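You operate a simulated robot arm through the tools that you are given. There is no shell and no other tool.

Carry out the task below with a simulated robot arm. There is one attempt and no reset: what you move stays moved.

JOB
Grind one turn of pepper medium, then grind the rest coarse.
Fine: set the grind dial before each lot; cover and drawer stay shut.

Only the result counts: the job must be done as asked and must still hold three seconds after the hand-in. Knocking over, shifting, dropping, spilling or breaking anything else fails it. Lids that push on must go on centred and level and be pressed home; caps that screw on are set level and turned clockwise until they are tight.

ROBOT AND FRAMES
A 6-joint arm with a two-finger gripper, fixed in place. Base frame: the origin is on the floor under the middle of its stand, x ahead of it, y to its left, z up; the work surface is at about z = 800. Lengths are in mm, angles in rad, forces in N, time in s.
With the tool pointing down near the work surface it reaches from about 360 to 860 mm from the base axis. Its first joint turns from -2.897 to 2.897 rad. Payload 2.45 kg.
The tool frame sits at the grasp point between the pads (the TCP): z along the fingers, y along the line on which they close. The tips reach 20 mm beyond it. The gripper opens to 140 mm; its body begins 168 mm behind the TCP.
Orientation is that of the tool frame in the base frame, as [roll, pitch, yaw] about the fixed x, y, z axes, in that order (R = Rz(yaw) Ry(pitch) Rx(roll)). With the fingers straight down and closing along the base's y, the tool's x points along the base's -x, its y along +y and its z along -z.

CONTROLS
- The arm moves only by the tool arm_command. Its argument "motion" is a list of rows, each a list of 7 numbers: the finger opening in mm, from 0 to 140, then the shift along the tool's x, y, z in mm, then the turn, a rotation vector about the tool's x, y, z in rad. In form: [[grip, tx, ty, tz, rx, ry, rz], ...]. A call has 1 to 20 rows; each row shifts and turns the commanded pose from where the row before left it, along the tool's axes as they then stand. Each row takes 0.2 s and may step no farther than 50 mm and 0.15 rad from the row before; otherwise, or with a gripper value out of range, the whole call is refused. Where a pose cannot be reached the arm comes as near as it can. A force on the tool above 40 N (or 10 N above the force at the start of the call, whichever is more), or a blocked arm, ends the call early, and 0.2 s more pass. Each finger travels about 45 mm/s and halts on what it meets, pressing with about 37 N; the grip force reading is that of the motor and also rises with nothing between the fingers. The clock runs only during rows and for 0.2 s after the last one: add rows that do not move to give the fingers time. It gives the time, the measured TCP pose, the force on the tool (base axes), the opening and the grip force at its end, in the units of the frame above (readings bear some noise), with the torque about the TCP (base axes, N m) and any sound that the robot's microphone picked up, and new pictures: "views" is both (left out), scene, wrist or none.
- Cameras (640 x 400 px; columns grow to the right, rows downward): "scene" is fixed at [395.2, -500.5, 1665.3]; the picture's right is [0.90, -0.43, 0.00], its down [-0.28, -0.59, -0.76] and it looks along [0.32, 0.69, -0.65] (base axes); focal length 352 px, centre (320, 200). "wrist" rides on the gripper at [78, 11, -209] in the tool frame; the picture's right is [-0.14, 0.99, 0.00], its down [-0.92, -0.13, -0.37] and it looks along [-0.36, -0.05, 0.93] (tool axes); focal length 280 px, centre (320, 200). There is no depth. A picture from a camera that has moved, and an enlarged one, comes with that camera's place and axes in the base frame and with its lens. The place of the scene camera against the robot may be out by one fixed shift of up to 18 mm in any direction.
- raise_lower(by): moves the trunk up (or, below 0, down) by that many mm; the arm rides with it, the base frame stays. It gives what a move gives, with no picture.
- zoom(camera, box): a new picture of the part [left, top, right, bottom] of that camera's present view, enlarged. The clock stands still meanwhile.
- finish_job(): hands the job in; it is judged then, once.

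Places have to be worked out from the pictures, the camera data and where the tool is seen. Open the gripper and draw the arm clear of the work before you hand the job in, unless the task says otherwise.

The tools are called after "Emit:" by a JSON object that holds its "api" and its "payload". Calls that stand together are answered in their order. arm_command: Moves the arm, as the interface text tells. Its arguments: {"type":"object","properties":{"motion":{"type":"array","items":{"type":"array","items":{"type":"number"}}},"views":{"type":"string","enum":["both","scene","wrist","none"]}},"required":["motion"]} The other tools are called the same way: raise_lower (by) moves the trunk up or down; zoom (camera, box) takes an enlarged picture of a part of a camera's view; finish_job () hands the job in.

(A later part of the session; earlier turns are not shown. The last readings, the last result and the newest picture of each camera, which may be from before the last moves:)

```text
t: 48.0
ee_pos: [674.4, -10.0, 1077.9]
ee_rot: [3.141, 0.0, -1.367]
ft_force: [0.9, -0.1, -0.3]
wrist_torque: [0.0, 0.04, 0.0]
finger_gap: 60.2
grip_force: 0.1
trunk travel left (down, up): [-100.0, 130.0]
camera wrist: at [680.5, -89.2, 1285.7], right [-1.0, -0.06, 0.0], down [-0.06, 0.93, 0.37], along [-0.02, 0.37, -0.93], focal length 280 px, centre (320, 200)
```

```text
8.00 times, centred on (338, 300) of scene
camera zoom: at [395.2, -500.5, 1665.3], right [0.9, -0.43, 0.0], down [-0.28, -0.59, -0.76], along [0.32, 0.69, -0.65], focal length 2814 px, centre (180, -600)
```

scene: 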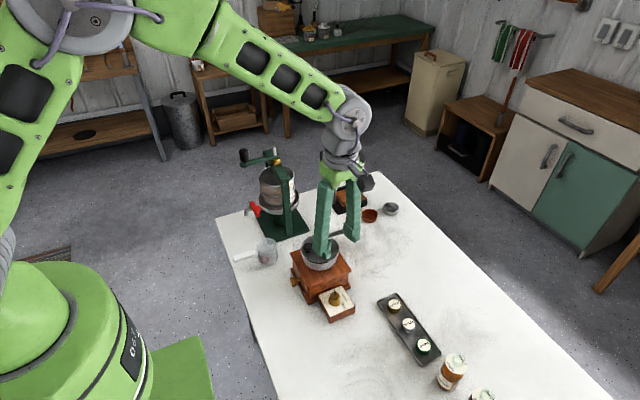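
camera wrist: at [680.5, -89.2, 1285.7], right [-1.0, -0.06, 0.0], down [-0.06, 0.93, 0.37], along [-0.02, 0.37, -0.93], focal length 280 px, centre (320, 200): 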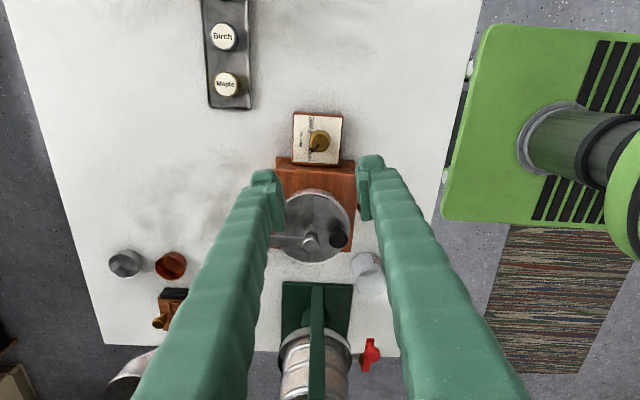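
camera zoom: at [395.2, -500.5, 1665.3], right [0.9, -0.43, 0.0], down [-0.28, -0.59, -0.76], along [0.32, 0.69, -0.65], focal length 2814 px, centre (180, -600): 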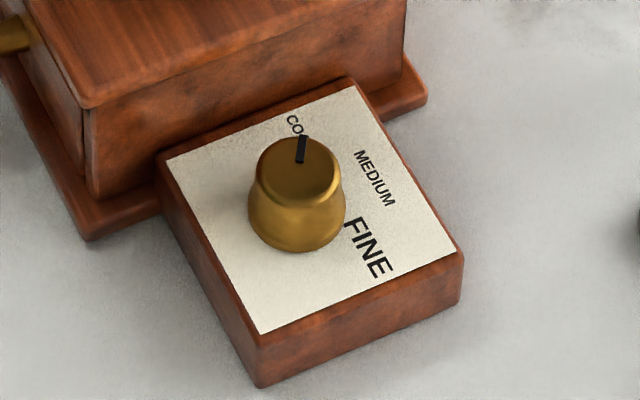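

The dial now points at COARSE (≈57° vs label ≈57°). For the remaining grinding I'll push the handle clockwise with the closed fingers at fixed yaw; moving to just behind the handle (about +30°) at safe height.

Emit:
{"api": "arm_command", "payload": {"motion": [[40, 0, 0, 0, 0, 0, 0.102], [20, 0, 0, 0, 0, 0, 0.102], [0, -37.4, -20.8, 0, 0, 0, 0], [0, -37.4, -20.8, 0, 0, 0, 0], [0, -37.4, -20.8, 0, 0, 0, 0], [0, -37.3, -20.7, 0, 0, 0, 0], [0, 0, 0, 0, 0, 0, 0]], "views": "both"}}

Emit:
{"api": "zoom", "payload": {"camera": "wrist", "box": [230, 80, 430, 240]}}

Emit:
{"api": "zoom", "payload": {"camera": "scene", "box": [290, 160, 390, 290]}}

```text
t: 49.6
ee_pos: [759.0, 138.1, 1075.0]
ee_rot: [3.141, -0.001, -1.574]
ft_force: [0.2, 0.3, 1.9]
wrist_torque: [0.03, 0.0, -0.01]
finger_gap: 0.1
grip_force: 30.2
trunk travel left (down, up): [-100.0, 130.0]
camera wrist: at [748.9, 59.7, 1283.9], right [-0.99, 0.14, 0.0], down [0.13, 0.92, 0.37], along [0.05, 0.36, -0.93], focal length 280 px, centre (320, 200)
```

scene: 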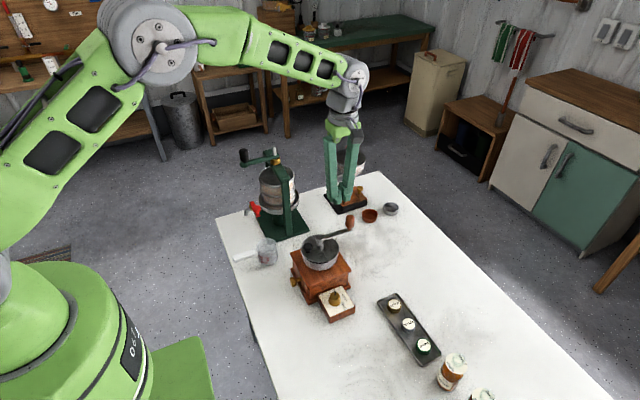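
wrist: 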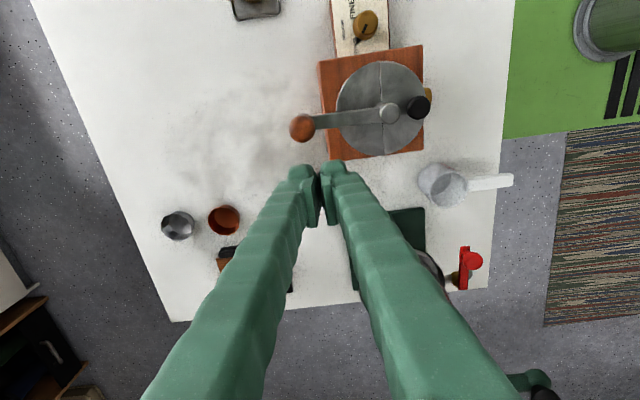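

```text
2.50 times, centred on (330, 160) of wrist
camera zoom: at [748.9, 59.7, 1283.9], right [-0.99, 0.14, 0.0], down [0.13, 0.92, 0.37], along [0.05, 0.36, -0.93], focal length 701 px, centre (295, 300)
```

zoom: 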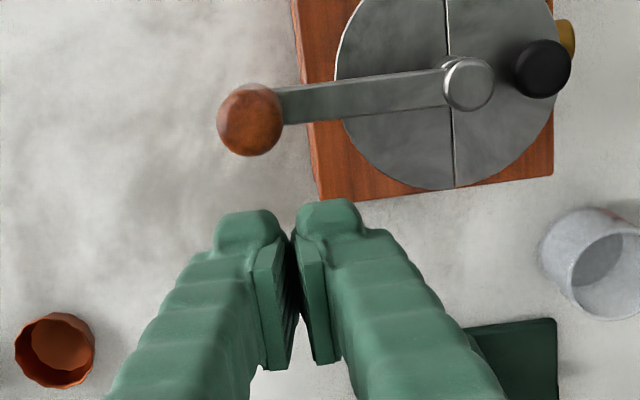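

```text
3.08 times, centred on (340, 225) of scene
camera zoom: at [395.2, -500.5, 1665.3], right [0.9, -0.43, 0.0], down [-0.28, -0.59, -0.76], along [0.32, 0.69, -0.65], focal length 1082 px, centre (258, 123)
```

zoom: 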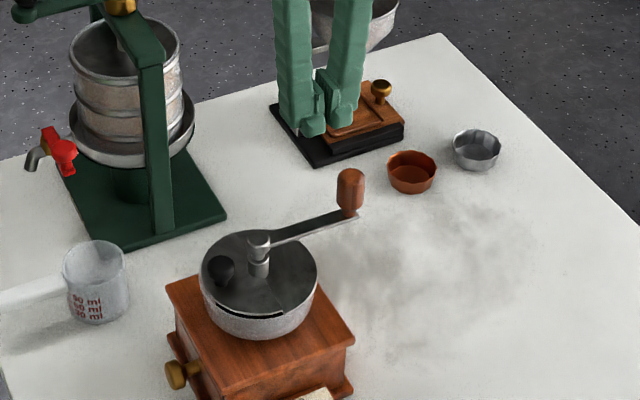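

The closed fingers are ready behind the handle with clear space below. I'll descend to z≈1004 and push the first 40° clockwise, checking contact.

Emit:
{"api": "arm_command", "payload": {"motion": [[0, 0, 0, 35, 0, 0, 0], [0, 0, 0, 36, 0, 0, 0], [0, 0, 0, 0, 0, 0, 0], [0, 14.22, -6.63, 0, 0, 0, 0], [0, 15.15, -4.06, 0, 0, 0, 0], [0, 15.63, -1.37, 0, 0, 0, 0], [0, 15.63, 1.37, 0, 0, 0, 0]], "views": "both"}}

Emit:
{"api": "zoom", "payload": {"camera": "wrist", "box": [230, 80, 430, 240]}}

Emit:
{"api": "zoom", "payload": {"camera": "scene", "box": [290, 160, 390, 290]}}

```text
t: 51.2
ee_pos: [769.1, 74.9, 1004.9]
ee_rot: [-3.141, -0.001, -1.573]
ft_force: [0.6, 0.1, -0.2]
wrist_torque: [-0.01, 0.0, -0.02]
finger_gap: 0.0
grip_force: 29.8
trunk travel left (down, up): [-100.0, 130.0]
camera wrist: at [759.0, -2.6, 1213.0], right [-0.99, 0.14, 0.0], down [0.13, 0.92, 0.37], along [0.05, 0.36, -0.93], focal length 280 px, centre (320, 200)
```

scene: 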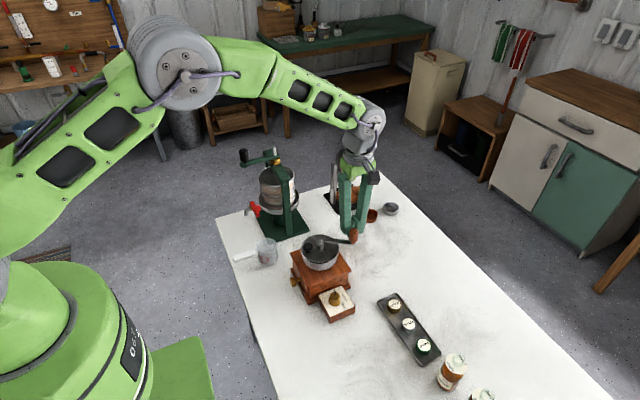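
wrist: 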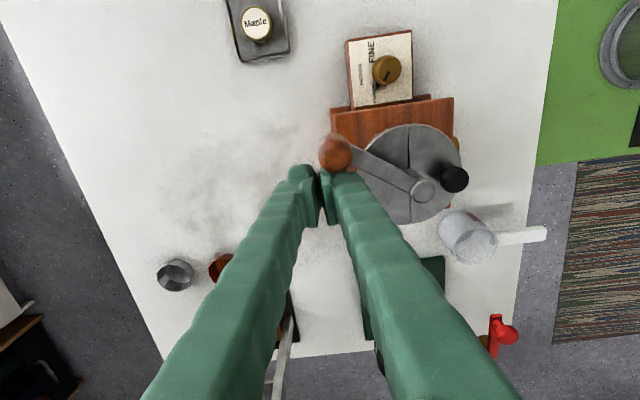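

```text
2.50 times, centred on (330, 160) of wrist
camera zoom: at [759.0, -2.6, 1213.0], right [-0.99, 0.14, 0.0], down [0.13, 0.92, 0.37], along [0.05, 0.36, -0.93], focal length 701 px, centre (295, 300)
```

zoom: 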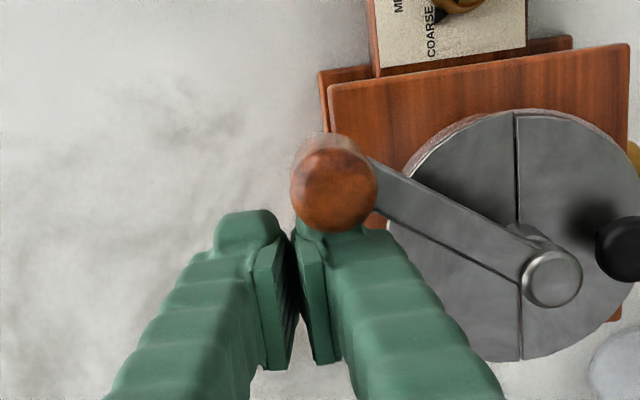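

```text
3.08 times, centred on (340, 225) of scene
camera zoom: at [395.2, -500.5, 1665.3], right [0.9, -0.43, 0.0], down [-0.28, -0.59, -0.76], along [0.32, 0.69, -0.65], focal length 1082 px, centre (258, 123)
```

zoom: 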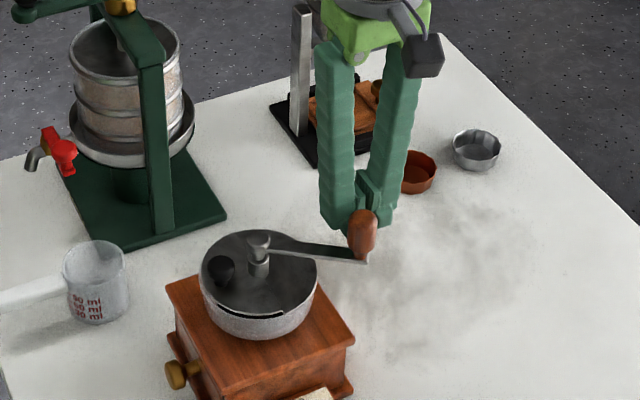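

Pushing works: the handle rides ahead of the closed fingers at negligible force. I'll push through the next half turn and check.

Emit:
{"api": "arm_command", "payload": {"motion": [[0, 26.62, 9.16, 0, 0, 0, 0], [0, 22.49, 16.95, 0, 0, 0, 0], [0, 16.15, 23.07, 0, 0, 0, 0], [0, 8.23, 26.92, 0, 0, 0, 0], [0, -0.49, 28.16, 0, 0, 0, 0], [0, -9.16, 26.62, 0, 0, 0, 0]], "views": "both"}}

Emit:
{"api": "zoom", "payload": {"camera": "wrist", "box": [220, 80, 480, 290]}}

```text
t: 52.6
ee_pos: [638.6, 13.1, 1002.8]
ee_rot: [-3.141, -0.001, -1.573]
ft_force: [-0.8, 0.4, -0.5]
wrist_torque: [-0.03, -0.02, 0.0]
finger_gap: 0.0
grip_force: 29.4
trunk travel left (down, up): [-100.0, 130.0]
camera wrist: at [626.5, -65.4, 1211.6], right [-0.99, 0.14, 0.0], down [0.13, 0.92, 0.37], along [0.05, 0.36, -0.93], focal length 280 px, centre (320, 200)
```

scene: 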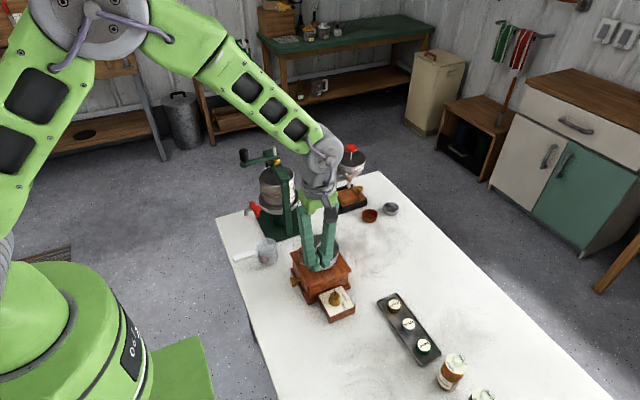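
wrist: 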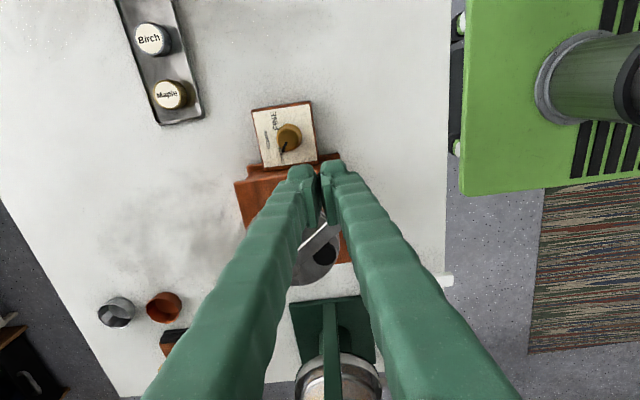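

```text
1.90 times, centred on (350, 185) of wrist
camera zoom: at [626.5, -65.4, 1211.6], right [-0.99, 0.14, 0.0], down [0.13, 0.92, 0.37], along [0.05, 0.36, -0.93], focal length 534 px, centre (263, 229)
```

zoom: 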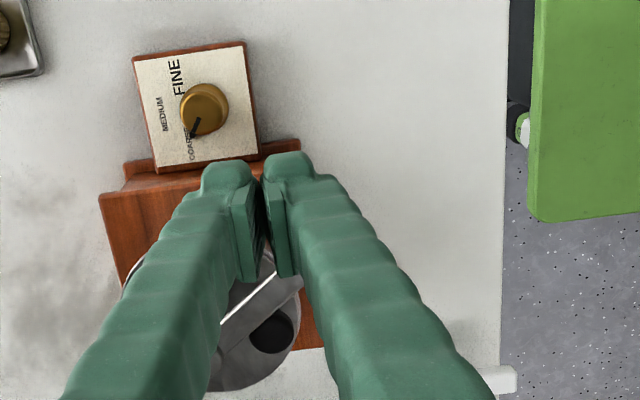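

Crank arm is ahead of the fingers at about −143°, dial still on COARSE. Completing the first coarse turn.

Emit:
{"api": "arm_command", "payload": {"motion": [[0, -16.95, 22.49, 0, 0, 0, 0], [0, -23.07, 16.15, 0, 0, 0, 0], [0, -26.92, 8.23, 0, 0, 0, 0], [0, -28.16, -0.49, 0, 0, 0, 0], [0, -26.62, -9.16, 0, 0, 0, 0], [0, -22.49, -16.95, 0, 0, 0, 0], [0, -16.15, -23.07, 0, 0, 0, 0]], "views": "both"}}

Emit:
{"api": "zoom", "payload": {"camera": "wrist", "box": [220, 80, 480, 290]}}

Emit:
{"api": "zoom", "payload": {"camera": "scene", "box": [260, 180, 370, 300]}}

```text
t: 54.2
ee_pos: [642.0, 175.9, 1005.5]
ee_rot: [3.14, -0.001, -1.572]
ft_force: [-0.2, -0.7, 0.1]
wrist_torque: [0.06, 0.06, -0.01]
finger_gap: 0.0
grip_force: 29.5
trunk travel left (down, up): [-100.0, 130.0]
camera wrist: at [630.6, 96.8, 1214.1], right [-0.99, 0.14, 0.0], down [0.13, 0.92, 0.37], along [0.05, 0.37, -0.93], focal length 280 px, centre (320, 200)
```

scene: 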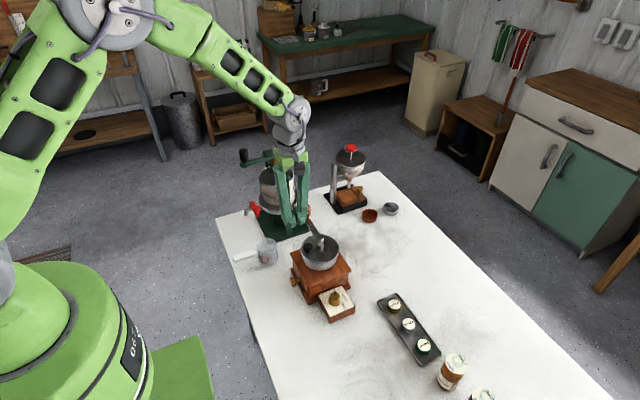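
wrist: 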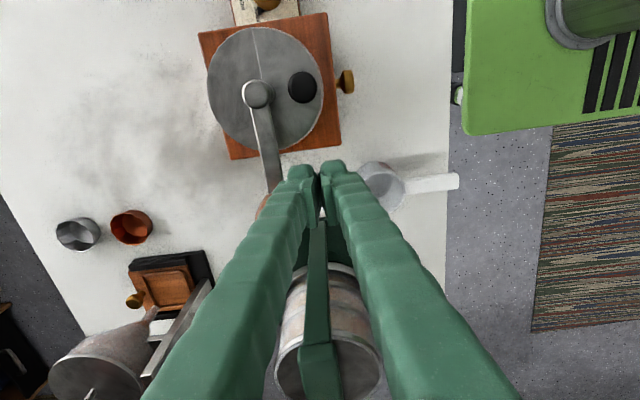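

```text
1.90 times, centred on (350, 185) of wrist
camera zoom: at [630.6, 96.8, 1214.1], right [-0.99, 0.14, 0.0], down [0.13, 0.92, 0.37], along [0.05, 0.37, -0.93], focal length 534 px, centre (263, 229)
```

zoom: 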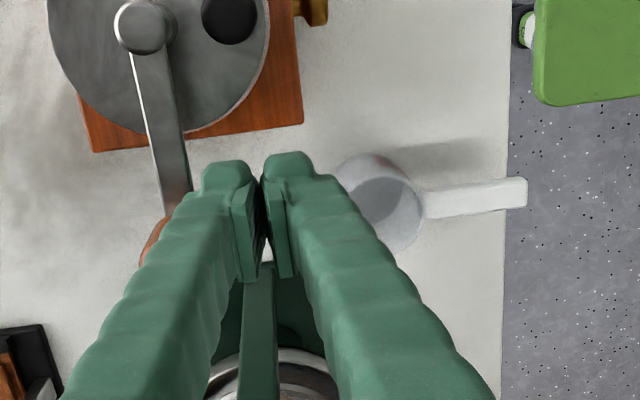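

```text
3.33 times, centred on (315, 240) of scene
camera zoom: at [395.2, -500.5, 1665.3], right [0.9, -0.43, 0.0], down [-0.28, -0.59, -0.76], along [0.32, 0.69, -0.65], focal length 1172 px, centre (337, 67)
```

zoom: 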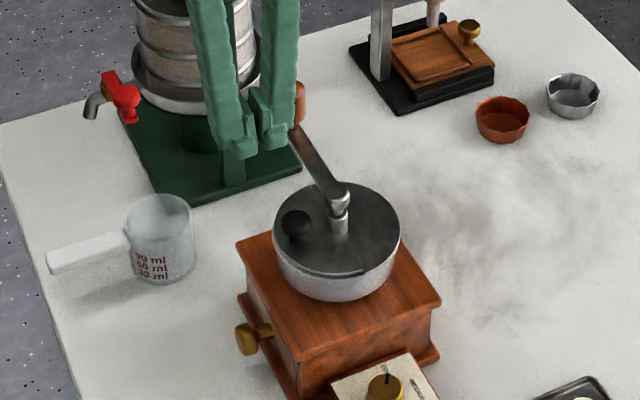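

The handle stays ahead of the fingers on the far side too, clear of the press behind. Finishing the first coarse turn.

Emit:
{"api": "arm_command", "payload": {"motion": [[0, -8.23, -26.92, 0, 0, 0, 0], [0, 0.49, -28.16, 0, 0, 0, 0], [0, 9.16, -26.62, 0, 0, 0, 0], [0, 16.95, -22.49, 0, 0, 0, 0], [0, 23.07, -16.15, 0, 0, 0, 0], [0, 26.92, -8.23, 0, 0, 0, 0], [0, 28.16, 0.49, 0, 0, 0, 0]], "views": "both"}}

Emit:
{"api": "zoom", "payload": {"camera": "scene", "box": [270, 190, 380, 320]}}

```text
t: 55.8
ee_pos: [768.8, 76.9, 1004.4]
ee_rot: [3.141, -0.001, -1.572]
ft_force: [0.1, 0.6, -0.2]
wrist_torque: [-0.01, -0.03, 0.0]
finger_gap: 0.0
grip_force: 29.4
trunk travel left (down, up): [-100.0, 130.0]
camera wrist: at [758.5, -2.0, 1213.6], right [-0.99, 0.14, 0.0], down [0.13, 0.92, 0.37], along [0.05, 0.36, -0.93], focal length 280 px, centre (320, 200)
```

scene: 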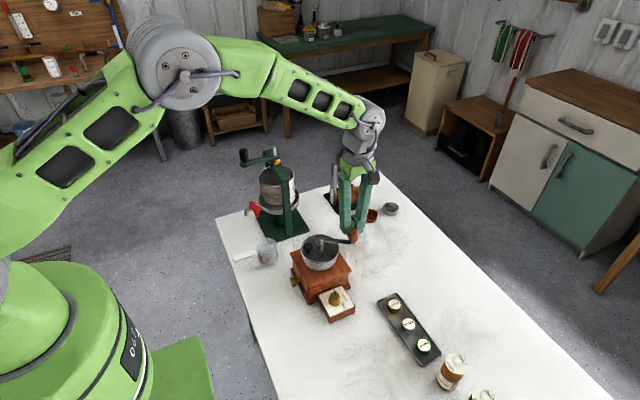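
wrist: 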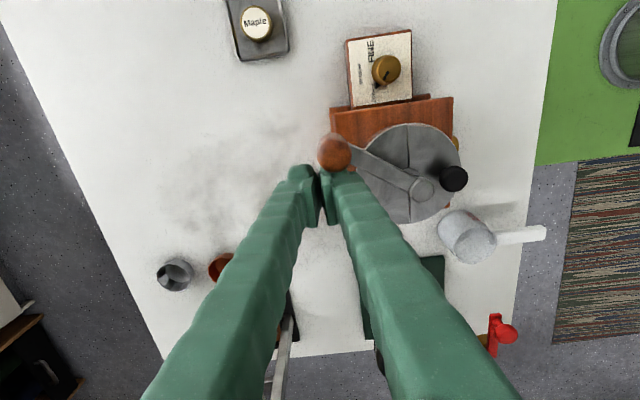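

```text
3.08 times, centred on (325, 255) of scene
camera zoom: at [395.2, -500.5, 1665.3], right [0.9, -0.43, 0.0], down [-0.28, -0.59, -0.76], along [0.32, 0.69, -0.65], focal length 1082 px, centre (305, 31)
```

zoom: 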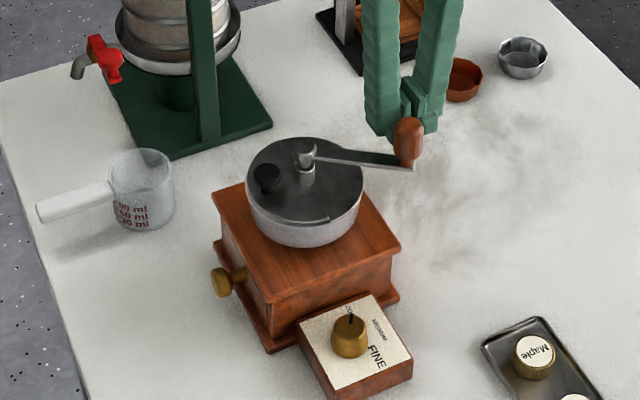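

First coarse turn finished, mill and cover unmoved. I'll continue with full turns in single calls, watching for any sound or load change.

Emit:
{"api": "arm_command", "payload": {"motion": [[0, 26.62, 9.16, 0, 0, 0, 0], [0, 22.49, 16.95, 0, 0, 0, 0], [0, 16.15, 23.07, 0, 0, 0, 0], [0, 8.23, 26.92, 0, 0, 0, 0], [0, -0.49, 28.16, 0, 0, 0, 0], [0, -9.16, 26.62, 0, 0, 0, 0], [0, -16.95, 22.49, 0, 0, 0, 0], [0, -23.07, 16.15, 0, 0, 0, 0], [0, -26.92, 8.23, 0, 0, 0, 0], [0, -28.16, -0.49, 0, 0, 0, 0], [0, -26.62, -9.16, 0, 0, 0, 0], [0, -22.49, -16.95, 0, 0, 0, 0], [0, -16.15, -23.07, 0, 0, 0, 0], [0, -8.23, -26.92, 0, 0, 0, 0], [0, 0.49, -28.16, 0, 0, 0, 0], [0, 9.16, -26.62, 0, 0, 0, 0], [0, 16.95, -22.49, 0, 0, 0, 0], [0, 23.07, -16.15, 0, 0, 0, 0], [0, 26.92, -8.23, 0, 0, 0, 0], [0, 28.16, 0.49, 0, 0, 0, 0]], "views": "both"}}

Emit:
{"api": "zoom", "payload": {"camera": "scene", "box": [270, 190, 380, 320]}}

```text
t: 60.0
ee_pos: [768.6, 75.1, 1003.2]
ee_rot: [-3.141, -0.001, -1.573]
ft_force: [0.6, 0.5, 0.2]
wrist_torque: [0.0, -0.01, 0.01]
finger_gap: 0.0
grip_force: 29.3
trunk travel left (down, up): [-100.0, 130.0]
camera wrist: at [758.0, -3.3, 1211.9], right [-0.99, 0.14, 0.0], down [0.13, 0.92, 0.37], along [0.05, 0.36, -0.93], focal length 280 px, centre (320, 200)
```

scene: 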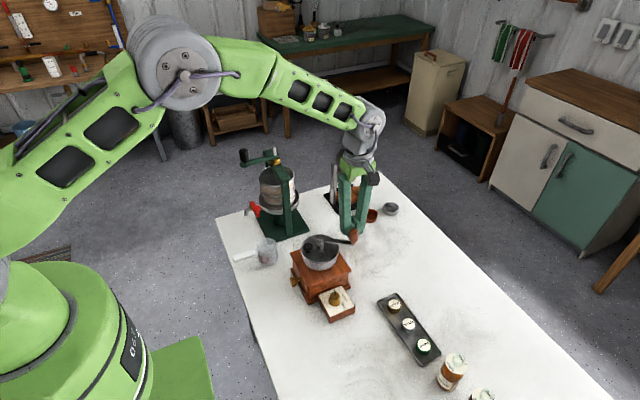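
wrist: 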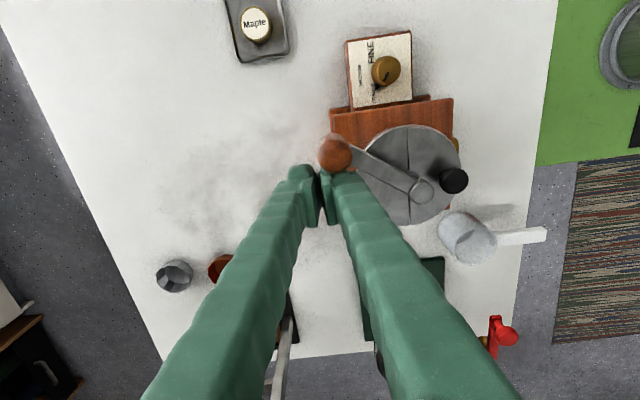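

```text
3.08 times, centred on (325, 255) of scene
camera zoom: at [395.2, -500.5, 1665.3], right [0.9, -0.43, 0.0], down [-0.28, -0.59, -0.76], along [0.32, 0.69, -0.65], focal length 1082 px, centre (305, 31)
```

zoom: 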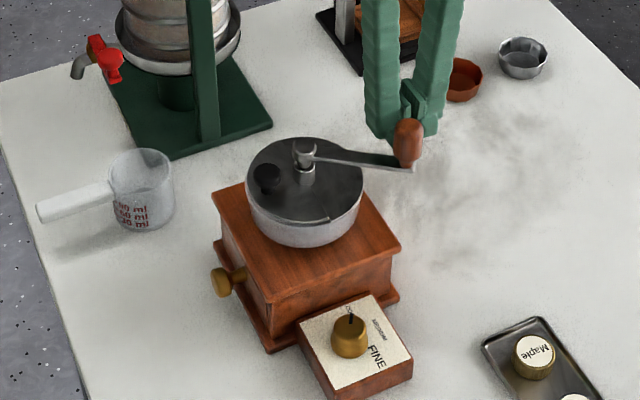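

Two coarse turns done. Continuing turn by turn at the same setting.

Emit:
{"api": "arm_command", "payload": {"motion": [[0, 26.62, 9.16, 0, 0, 0, 0], [0, 22.49, 16.95, 0, 0, 0, 0], [0, 16.15, 23.07, 0, 0, 0, 0], [0, 8.23, 26.92, 0, 0, 0, 0], [0, -0.49, 28.16, 0, 0, 0, 0], [0, -9.16, 26.62, 0, 0, 0, 0], [0, -16.95, 22.49, 0, 0, 0, 0], [0, -23.07, 16.15, 0, 0, 0, 0], [0, -26.92, 8.23, 0, 0, 0, 0], [0, -28.16, -0.49, 0, 0, 0, 0], [0, -26.62, -9.16, 0, 0, 0, 0], [0, -22.49, -16.95, 0, 0, 0, 0], [0, -16.15, -23.07, 0, 0, 0, 0], [0, -8.23, -26.92, 0, 0, 0, 0], [0, 0.49, -28.16, 0, 0, 0, 0], [0, 9.16, -26.62, 0, 0, 0, 0], [0, 16.95, -22.49, 0, 0, 0, 0], [0, 23.07, -16.15, 0, 0, 0, 0], [0, 26.92, -8.23, 0, 0, 0, 0], [0, 28.16, 0.49, 0, 0, 0, 0]], "views": "wrist"}}

```text
t: 64.2
ee_pos: [770.1, 76.6, 1005.2]
ee_rot: [-3.14, 0.001, -1.572]
ft_force: [0.0, -1.6, 0.1]
wrist_torque: [0.04, -0.01, 0.01]
finger_gap: 0.0
grip_force: 29.3
trunk travel left (down, up): [-100.0, 130.0]
camera wrist: at [759.2, -2.2, 1212.9], right [-0.99, 0.14, 0.0], down [0.13, 0.92, 0.37], along [0.05, 0.36, -0.93], focal length 280 px, centre (320, 200)
```

wrist: 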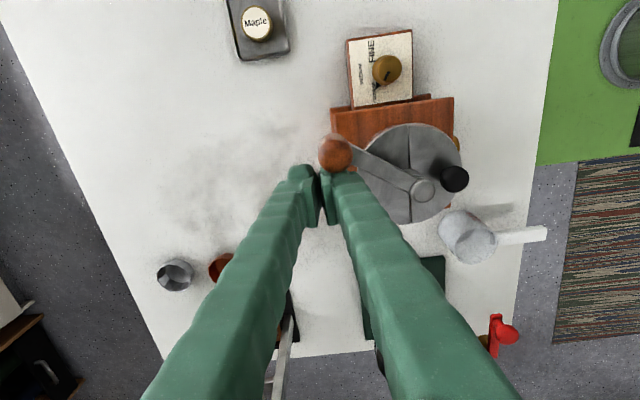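

Third coarse turn done, everything steady. Next turn.

Emit:
{"api": "arm_command", "payload": {"motion": [[0, 26.62, 9.16, 0, 0, 0, 0], [0, 22.49, 16.95, 0, 0, 0, 0], [0, 16.15, 23.07, 0, 0, 0, 0], [0, 8.23, 26.92, 0, 0, 0, 0], [0, -0.49, 28.16, 0, 0, 0, 0], [0, -9.16, 26.62, 0, 0, 0, 0], [0, -16.95, 22.49, 0, 0, 0, 0], [0, -23.07, 16.15, 0, 0, 0, 0], [0, -26.92, 8.23, 0, 0, 0, 0], [0, -28.16, -0.49, 0, 0, 0, 0], [0, -26.62, -9.16, 0, 0, 0, 0], [0, -22.49, -16.95, 0, 0, 0, 0], [0, -16.15, -23.07, 0, 0, 0, 0], [0, -8.23, -26.92, 0, 0, 0, 0], [0, 0.49, -28.16, 0, 0, 0, 0], [0, 9.16, -26.62, 0, 0, 0, 0], [0, 16.95, -22.49, 0, 0, 0, 0], [0, 23.07, -16.15, 0, 0, 0, 0], [0, 26.92, -8.23, 0, 0, 0, 0], [0, 28.16, 0.49, 0, 0, 0, 0]], "views": "scene"}}

Emit:
{"api": "zoom", "payload": {"camera": "scene", "box": [290, 225, 365, 325]}}

```text
t: 67.0
ee_pos: [633.4, 164.0, 1005.9]
ee_rot: [3.141, -0.005, -1.576]
ft_force: [-1.1, 0.9, 0.6]
wrist_torque: [-0.12, -0.05, 0.02]
finger_gap: 0.0
grip_force: 29.5
trunk travel left (down, up): [-100.0, 130.0]
stopped in row 13: the force on the tool passed its limit at 51 N (the readings are from after the stop); the commanded pose is now the measured one
```

scene: 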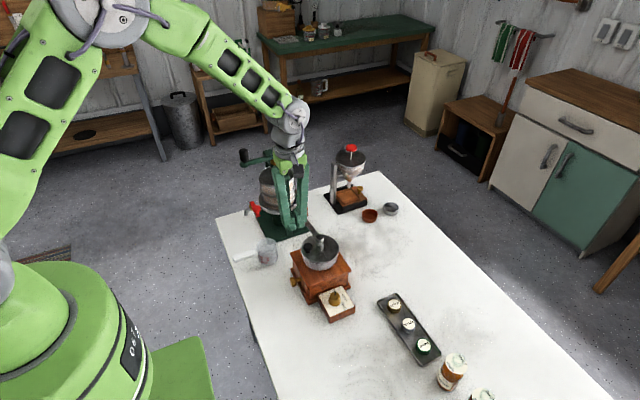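

```text
4.00 times, centred on (328, 275) of scene
camera zoom: at [395.2, -500.5, 1665.3], right [0.9, -0.43, 0.0], down [-0.28, -0.59, -0.76], along [0.32, 0.69, -0.65], focal length 1407 px, centre (290, -100)
```

zoom: 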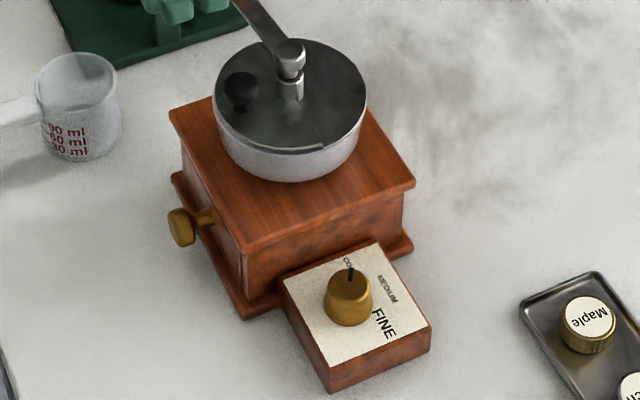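

The call stopped with a 51 N spike near the far side. The mill, cover and dial look unmoved; I'll look closely before doing anything else.

Emit:
{"api": "arm_command", "payload": {"motion": [[0, 0, 0, 0, 0, 0, 0]], "views": "both"}}

Emit:
{"api": "zoom", "payload": {"camera": "wrist", "box": [180, 60, 440, 290]}}

Emit:
{"api": "zoom", "payload": {"camera": "scene", "box": [230, 130, 370, 270]}}

```text
t: 67.4
ee_pos: [634.4, 161.9, 1005.8]
ee_rot: [-3.141, -0.006, -1.577]
ft_force: [0.7, -0.1, -0.2]
wrist_torque: [-0.06, -0.03, 0.01]
finger_gap: 0.0
grip_force: 29.9
trunk travel left (down, up): [-100.0, 130.0]
camera wrist: at [624.1, 85.2, 1214.8], right [-0.99, 0.14, 0.0], down [0.13, 0.92, 0.36], along [0.05, 0.36, -0.93], focal length 280 px, centre (320, 200)
```

scene: 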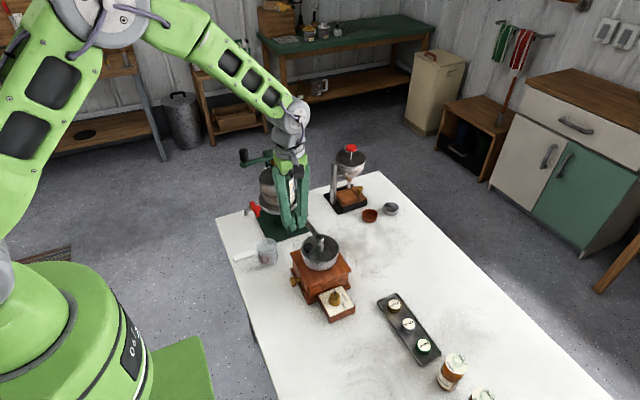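
wrist: 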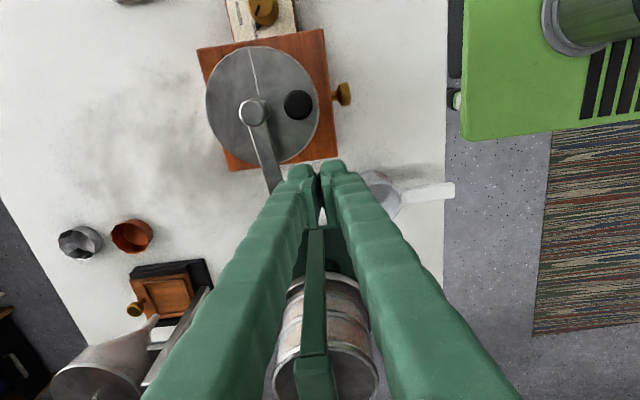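

```text
1.74 times, centred on (310, 175) of wrist
camera zoom: at [624.1, 85.2, 1214.8], right [-0.99, 0.14, 0.0], down [0.13, 0.92, 0.36], along [0.05, 0.36, -0.93], focal length 488 px, centre (337, 244)
```

zoom: 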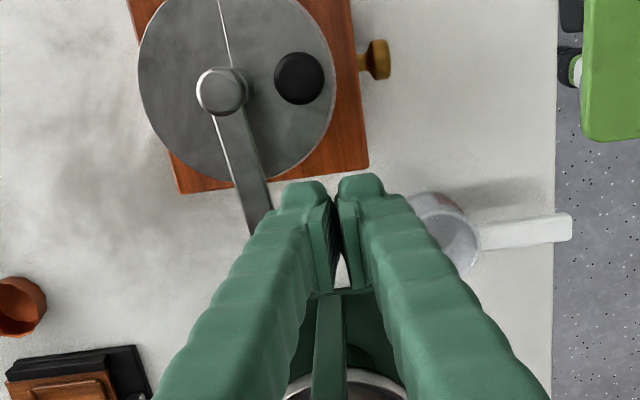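

```text
2.86 times, centred on (300, 200) of scene
camera zoom: at [395.2, -500.5, 1665.3], right [0.9, -0.43, 0.0], down [-0.28, -0.59, -0.76], along [0.32, 0.69, -0.65], focal length 1005 px, centre (377, 200)
```

zoom: 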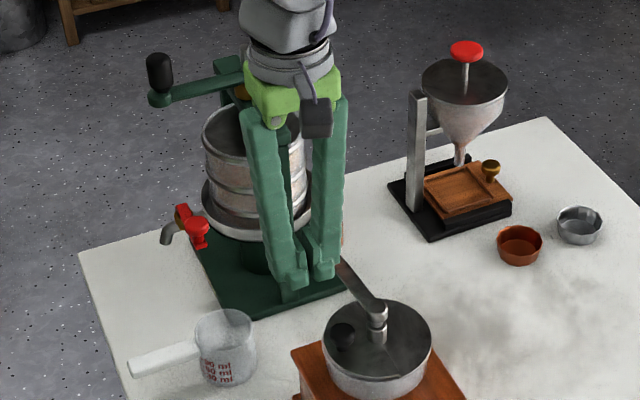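

The spike came from the handle wedging at the corner of the closed fingers (tool was deflected ~6 mm inward); nothing else moved. I'll back off a little, level the tool, lift clear and switch back to the gentle cage method for the remaining turns.

Emit:
{"api": "arm_command", "payload": {"motion": [[0, 8, 12, 0, 0, -0.006, -0.006], [0, 0, 0, -25, 0, 0, 0], [20, 0, 0, -48, 0, 0, 0], [60, 0, 0, 0, 0, 0, 0], [60, 0, 0, 0, 0, 0, 0], [60, 0, 0, 0, 0, 0, 0]], "views": "both"}}

Emit:
{"api": "zoom", "payload": {"camera": "wrist", "box": [190, 60, 390, 230]}}

Emit:
{"api": "zoom", "payload": {"camera": "scene", "box": [260, 180, 370, 320]}}

```text
t: 68.8
ee_pos: [621.4, 151.8, 1080.7]
ee_rot: [3.141, 0.001, -1.571]
ft_force: [1.0, -0.3, 0.0]
wrist_torque: [0.0, -0.03, 0.02]
finger_gap: 59.9
grip_force: 0.1
trunk travel left (down, up): [-100.0, 130.0]
camera wrist: at [611.4, 74.1, 1288.0], right [-0.99, 0.14, 0.0], down [0.13, 0.92, 0.37], along [0.05, 0.37, -0.93], focal length 280 px, centre (320, 200)
```

scene: 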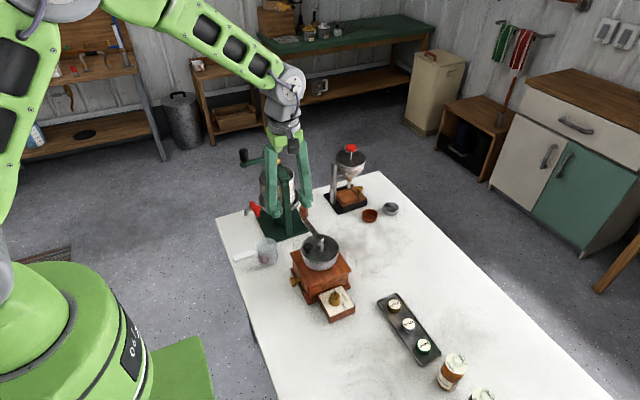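
wrist: 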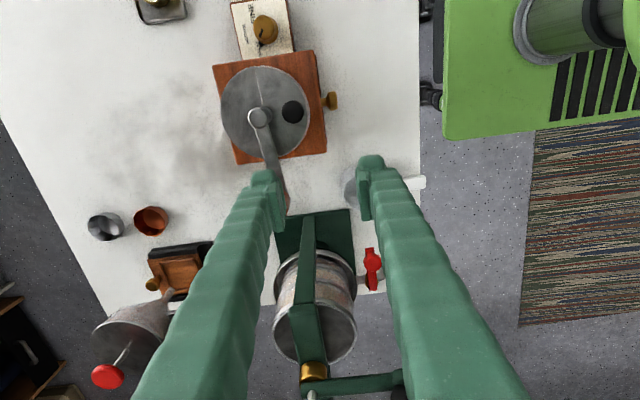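

```text
2.35 times, centred on (290, 145) of wrist
camera zoom: at [611.4, 74.1, 1288.0], right [-0.99, 0.14, 0.0], down [0.13, 0.92, 0.37], along [0.05, 0.37, -0.93], focal length 660 px, centre (391, 329)
```

zoom: 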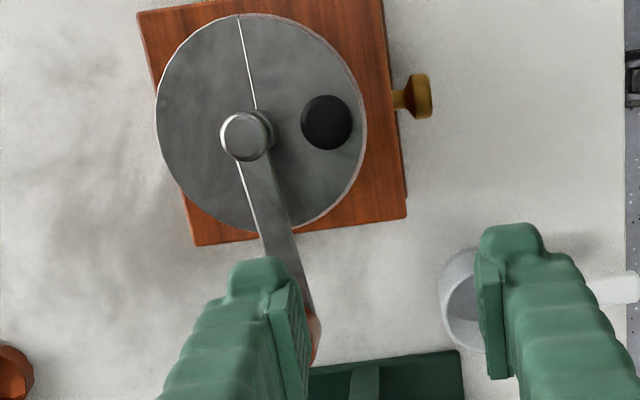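

```text
2.86 times, centred on (315, 250) of scene
camera zoom: at [395.2, -500.5, 1665.3], right [0.9, -0.43, 0.0], down [-0.28, -0.59, -0.76], along [0.32, 0.69, -0.65], focal length 1005 px, centre (334, 57)
```

zoom: 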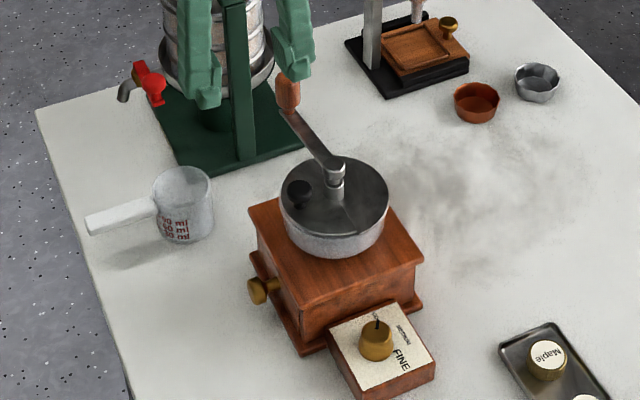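

The mill is unmoved and the crank now sits at about −263° (handle near (669, 182.5)). I'll move above the handle with the yaw set for a cage grip (−118°).

Emit:
{"api": "arm_command", "payload": {"motion": [[60, -15.3, -23.4, 0, 0, 0, 0], [60, -15.3, -23.4, 0, 0, 0, 0], [60, 0, 0, 0, 0, 0, 0.1213], [60, 0, 0, 0, 0, 0, 0.1213], [60, 0, 0, 0, 0, 0, 0.1213], [60, 0, 0, 0, 0, 0, 0.1213], [60, 0, 0, 0, 0, 0, 0]], "views": "wrist"}}

Emit:
{"api": "zoom", "payload": {"camera": "wrist", "box": [220, 70, 420, 240]}}

```text
t: 70.4
ee_pos: [668.9, 185.6, 1079.6]
ee_rot: [-3.14, 0.002, -2.058]
ft_force: [-0.6, -0.9, 0.0]
wrist_torque: [-0.01, -0.03, -0.01]
finger_gap: 60.3
grip_force: 0.0
trunk travel left (down, up): [-100.0, 130.0]
camera wrist: at [624.4, 120.6, 1287.8], right [-0.81, 0.59, 0.0], down [0.54, 0.75, 0.37], along [0.22, 0.3, -0.93], focal length 280 px, centre (320, 200)
```

wrist: 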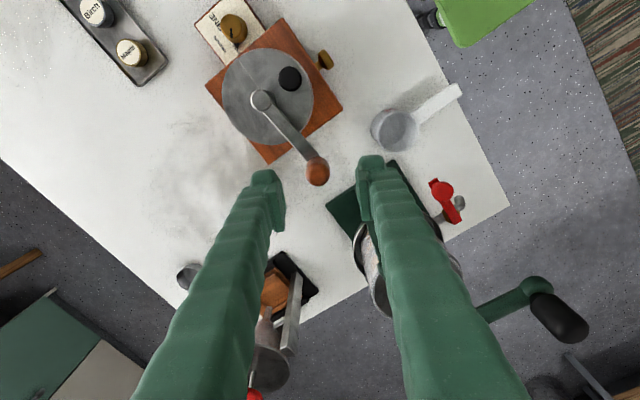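

```text
2.35 times, centred on (320, 155) of wrist
camera zoom: at [624.4, 120.6, 1287.8], right [-0.81, 0.59, 0.0], down [0.54, 0.75, 0.37], along [0.22, 0.3, -0.93], focal length 660 px, centre (320, 306)
```

zoom: 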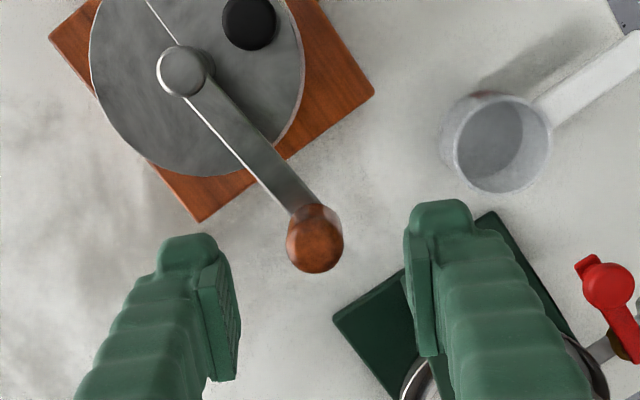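

The handle is within ~2 mm of the TCP. I'll nudge onto it, descend, and form the cage.

Emit:
{"api": "arm_command", "payload": {"motion": [[60, 1.2, -1.4, 25, 0, 0, 0], [60, 0, 0, 25, 0, 0, 0], [60, 0, 0, 25, 0, 0, 0], [60, 0, 0, 0, 0, 0, 0], [40, 0, 0, 0, 0, 0, 0], [26, 0, 0, 0, 0, 0, 0], [26, 0, 0, 0, 0, 0, 0], [26, 0, 0, 0, 0, 0, 0]], "views": "wrist"}}

Emit:
{"api": "zoom", "payload": {"camera": "wrist", "box": [220, 70, 420, 240]}}

```text
t: 72.2
ee_pos: [671.2, 182.9, 1003.6]
ee_rot: [-3.141, -0.001, -2.055]
ft_force: [0.7, 0.3, 0.9]
wrist_torque: [-0.01, 0.02, 0.01]
finger_gap: 26.3
grip_force: 0.0
trunk travel left (down, up): [-100.0, 130.0]
camera wrist: at [626.1, 118.4, 1212.2], right [-0.81, 0.58, 0.0], down [0.54, 0.75, 0.37], along [0.21, 0.3, -0.93], focal length 280 px, centre (320, 200)
```

wrist: 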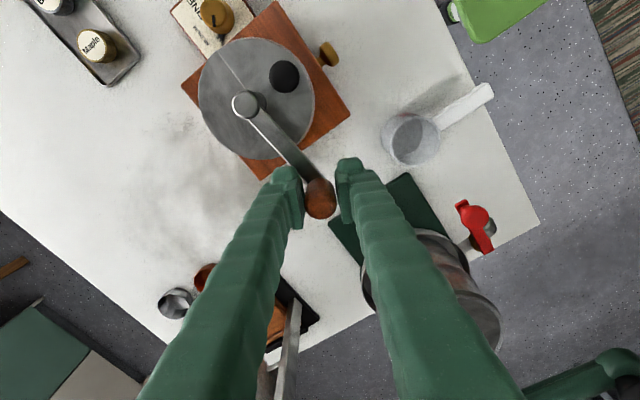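

```text
2.35 times, centred on (320, 155) of wrist
camera zoom: at [626.1, 118.4, 1212.2], right [-0.81, 0.58, 0.0], down [0.54, 0.75, 0.37], along [0.21, 0.3, -0.93], focal length 660 px, centre (320, 306)
```

zoom: 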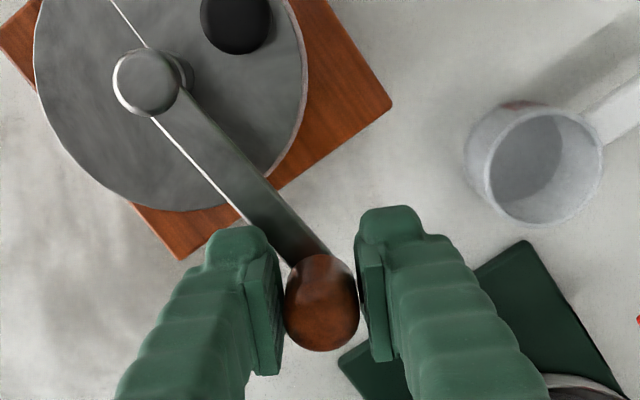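

Cage is set with zero force. Pushing a half turn clockwise with the wrist partly following.

Emit:
{"api": "arm_command", "payload": {"motion": [[26, -12.35, -25.31, 0, 0, 0, 0.1396], [26, -7.76, -27.07, 0, 0, 0, 0.1396], [26, -2.94, -28.01, 0, 0, 0, 0.1396], [26, 1.97, -28.09, 0, 0, 0, 0.1396], [26, 6.81, -27.32, 0, 0, 0, 0.1396], [26, 11.45, -25.72, 0, 0, 0, 0.1396], [26, 15.75, -23.34, 0, 0, 0, 0.1396], [26, 19.56, -20.26, 0, 0, 0, 0.1396], [26, 22.78, -16.55, 0, 0, 0, 0.1396], [26, 25.31, -12.35, 0, 0, 0, 0.1396]], "views": "both"}}

Emit:
{"api": "zoom", "payload": {"camera": "wrist", "box": [220, 110, 420, 280]}}

Emit:
{"api": "zoom", "payload": {"camera": "scene", "box": [260, 180, 370, 320]}}

```text
t: 74.4
ee_pos: [693.5, 4.0, 1004.4]
ee_rot: [-3.141, 0.0, 2.827]
ft_force: [-2.0, 2.2, 3.6]
wrist_torque: [0.31, 0.04, 0.03]
finger_gap: 26.5
grip_force: 0.2
trunk travel left (down, up): [-100.0, 130.0]
camera wrist: at [622.4, 37.9, 1212.3], right [0.44, 0.9, 0.0], down [0.84, -0.41, 0.37], along [0.33, -0.16, -0.93], focal length 280 px, centre (320, 200)
```

scene: 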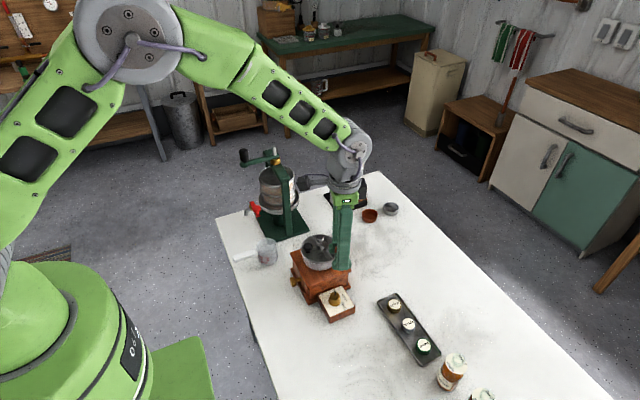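
wrist: 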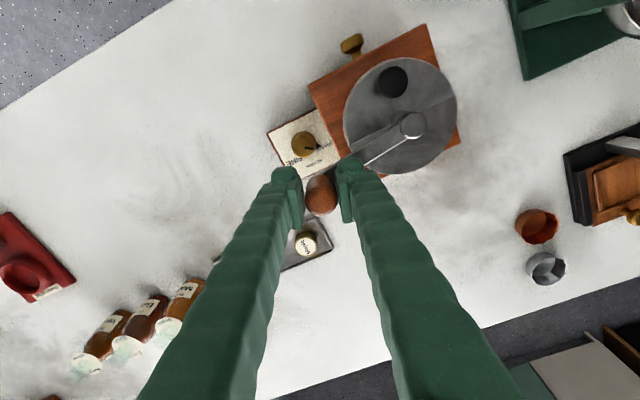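

```text
2.35 times, centred on (320, 195) of wrist
camera zoom: at [622.4, 37.9, 1212.3], right [0.44, 0.9, 0.0], down [0.84, -0.41, 0.37], along [0.33, -0.16, -0.93], focal length 660 px, centre (320, 212)
```

zoom: 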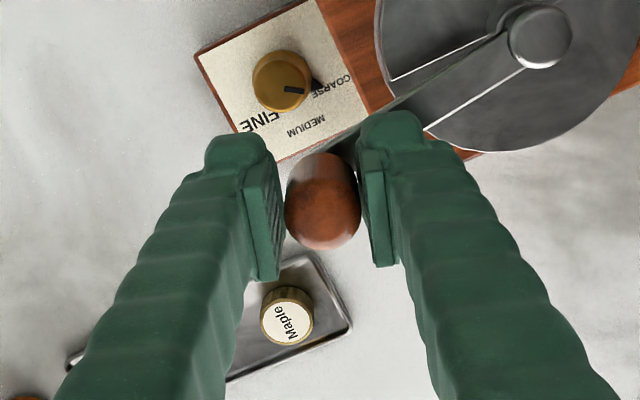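

```text
2.86 times, centred on (315, 250) of scene
camera zoom: at [395.2, -500.5, 1665.3], right [0.9, -0.43, 0.0], down [-0.28, -0.59, -0.76], along [0.32, 0.69, -0.65], focal length 1005 px, centre (334, 57)
```

zoom: 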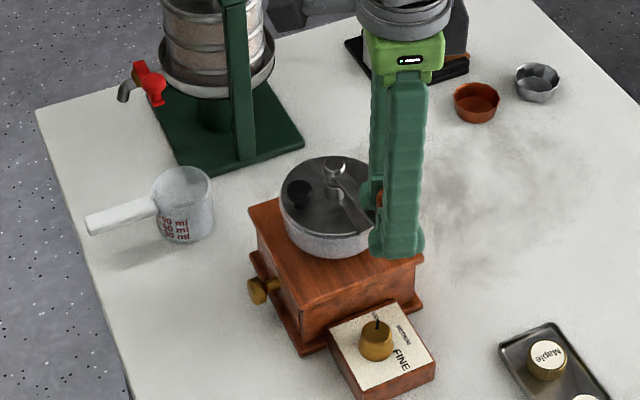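

The half turn went smoothly (coarse total ≈ 4.2 turns). For efficiency I'll return to closed-finger pushing but on a slightly larger circle (100 mm), which keeps the contact away from the wedging corner; first open, lift, rewind yaw to −90° and move behind the handle.

Emit:
{"api": "arm_command", "payload": {"motion": [[50, 0, 0, 0, 0, 0, 0], [60, 0, 0, 0, 0, 0, 0], [60, 0, 0, -30, 0, 0, 0], [60, 0, 0, -45, 0, 0, 0], [0, 0, 0, 0, 0, 0, -0.145], [0, 0, 0, 0, 0, 0, -0.145], [0, 0, 0, 0, 0, 0, -0.145], [0, 0, 0, 0, 0, 0, -0.145], [0, 0, 0, 0, 0, 0, -0.145], [0, 0, 0, 0, 0, 0, -0.145], [0, 0, 0, 0, 0, 0, -0.145], [0, 0, 0, 0, 0, 0, -0.145], [0, 0, 0, 0, 0, 0, -0.145], [0, 0, 0, 0, 0, 0, -0.145], [0, 0, 0, 0, 0, 0, -0.145], [0, 0, 0, 0, 0, 0, -0.145], [0, 0, 0, 0, 0, 0, -0.145], [0, -21.5, -37.55, 0, 0, 0, 0], [0, -21.5, -37.55, 0, 0, 0, 0]], "views": "both"}}

Emit:
{"api": "zoom", "payload": {"camera": "wrist", "box": [220, 40, 480, 240]}}

```text
t: 78.4
ee_pos: [768.7, 47.9, 1078.2]
ee_rot: [3.141, 0.0, -1.567]
ft_force: [0.6, 0.0, 1.0]
wrist_torque: [-0.03, 0.05, -0.02]
finger_gap: 0.0
grip_force: 29.2
trunk travel left (down, up): [-100.0, 130.0]
camera wrist: at [759.6, -30.9, 1286.2], right [-0.99, 0.13, 0.0], down [0.12, 0.92, 0.37], along [0.05, 0.37, -0.93], focal length 280 px, centre (320, 200)
```

scene: 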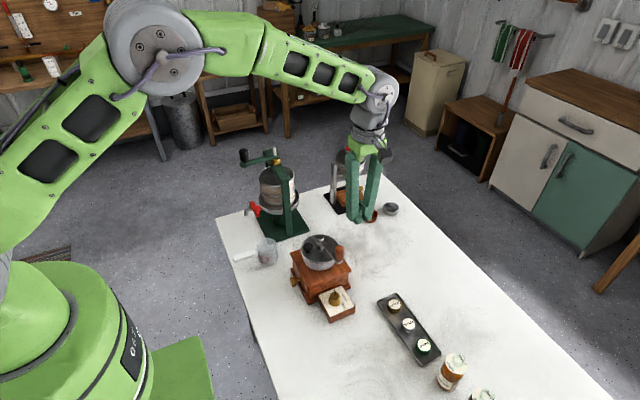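
wrist: 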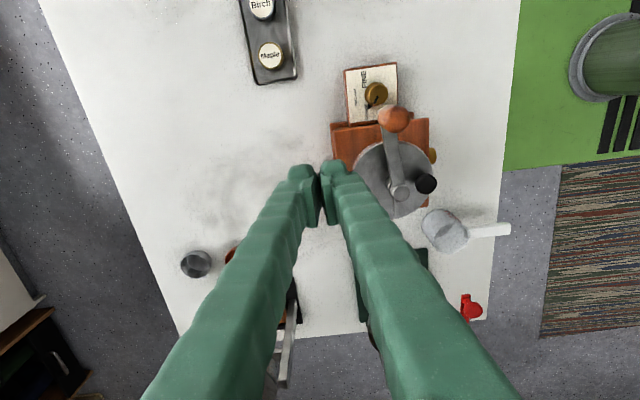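

```text
2.00 times, centred on (350, 140) of wrist
camera zoom: at [759.6, -30.9, 1286.2], right [-0.99, 0.13, 0.0], down [0.12, 0.92, 0.37], along [0.05, 0.37, -0.93], focal length 561 px, centre (260, 320)
```

zoom: 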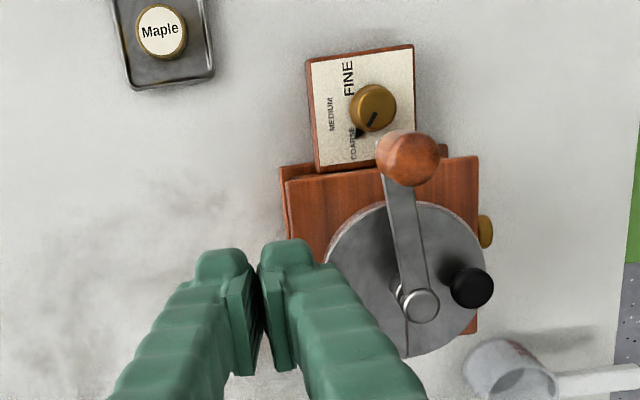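

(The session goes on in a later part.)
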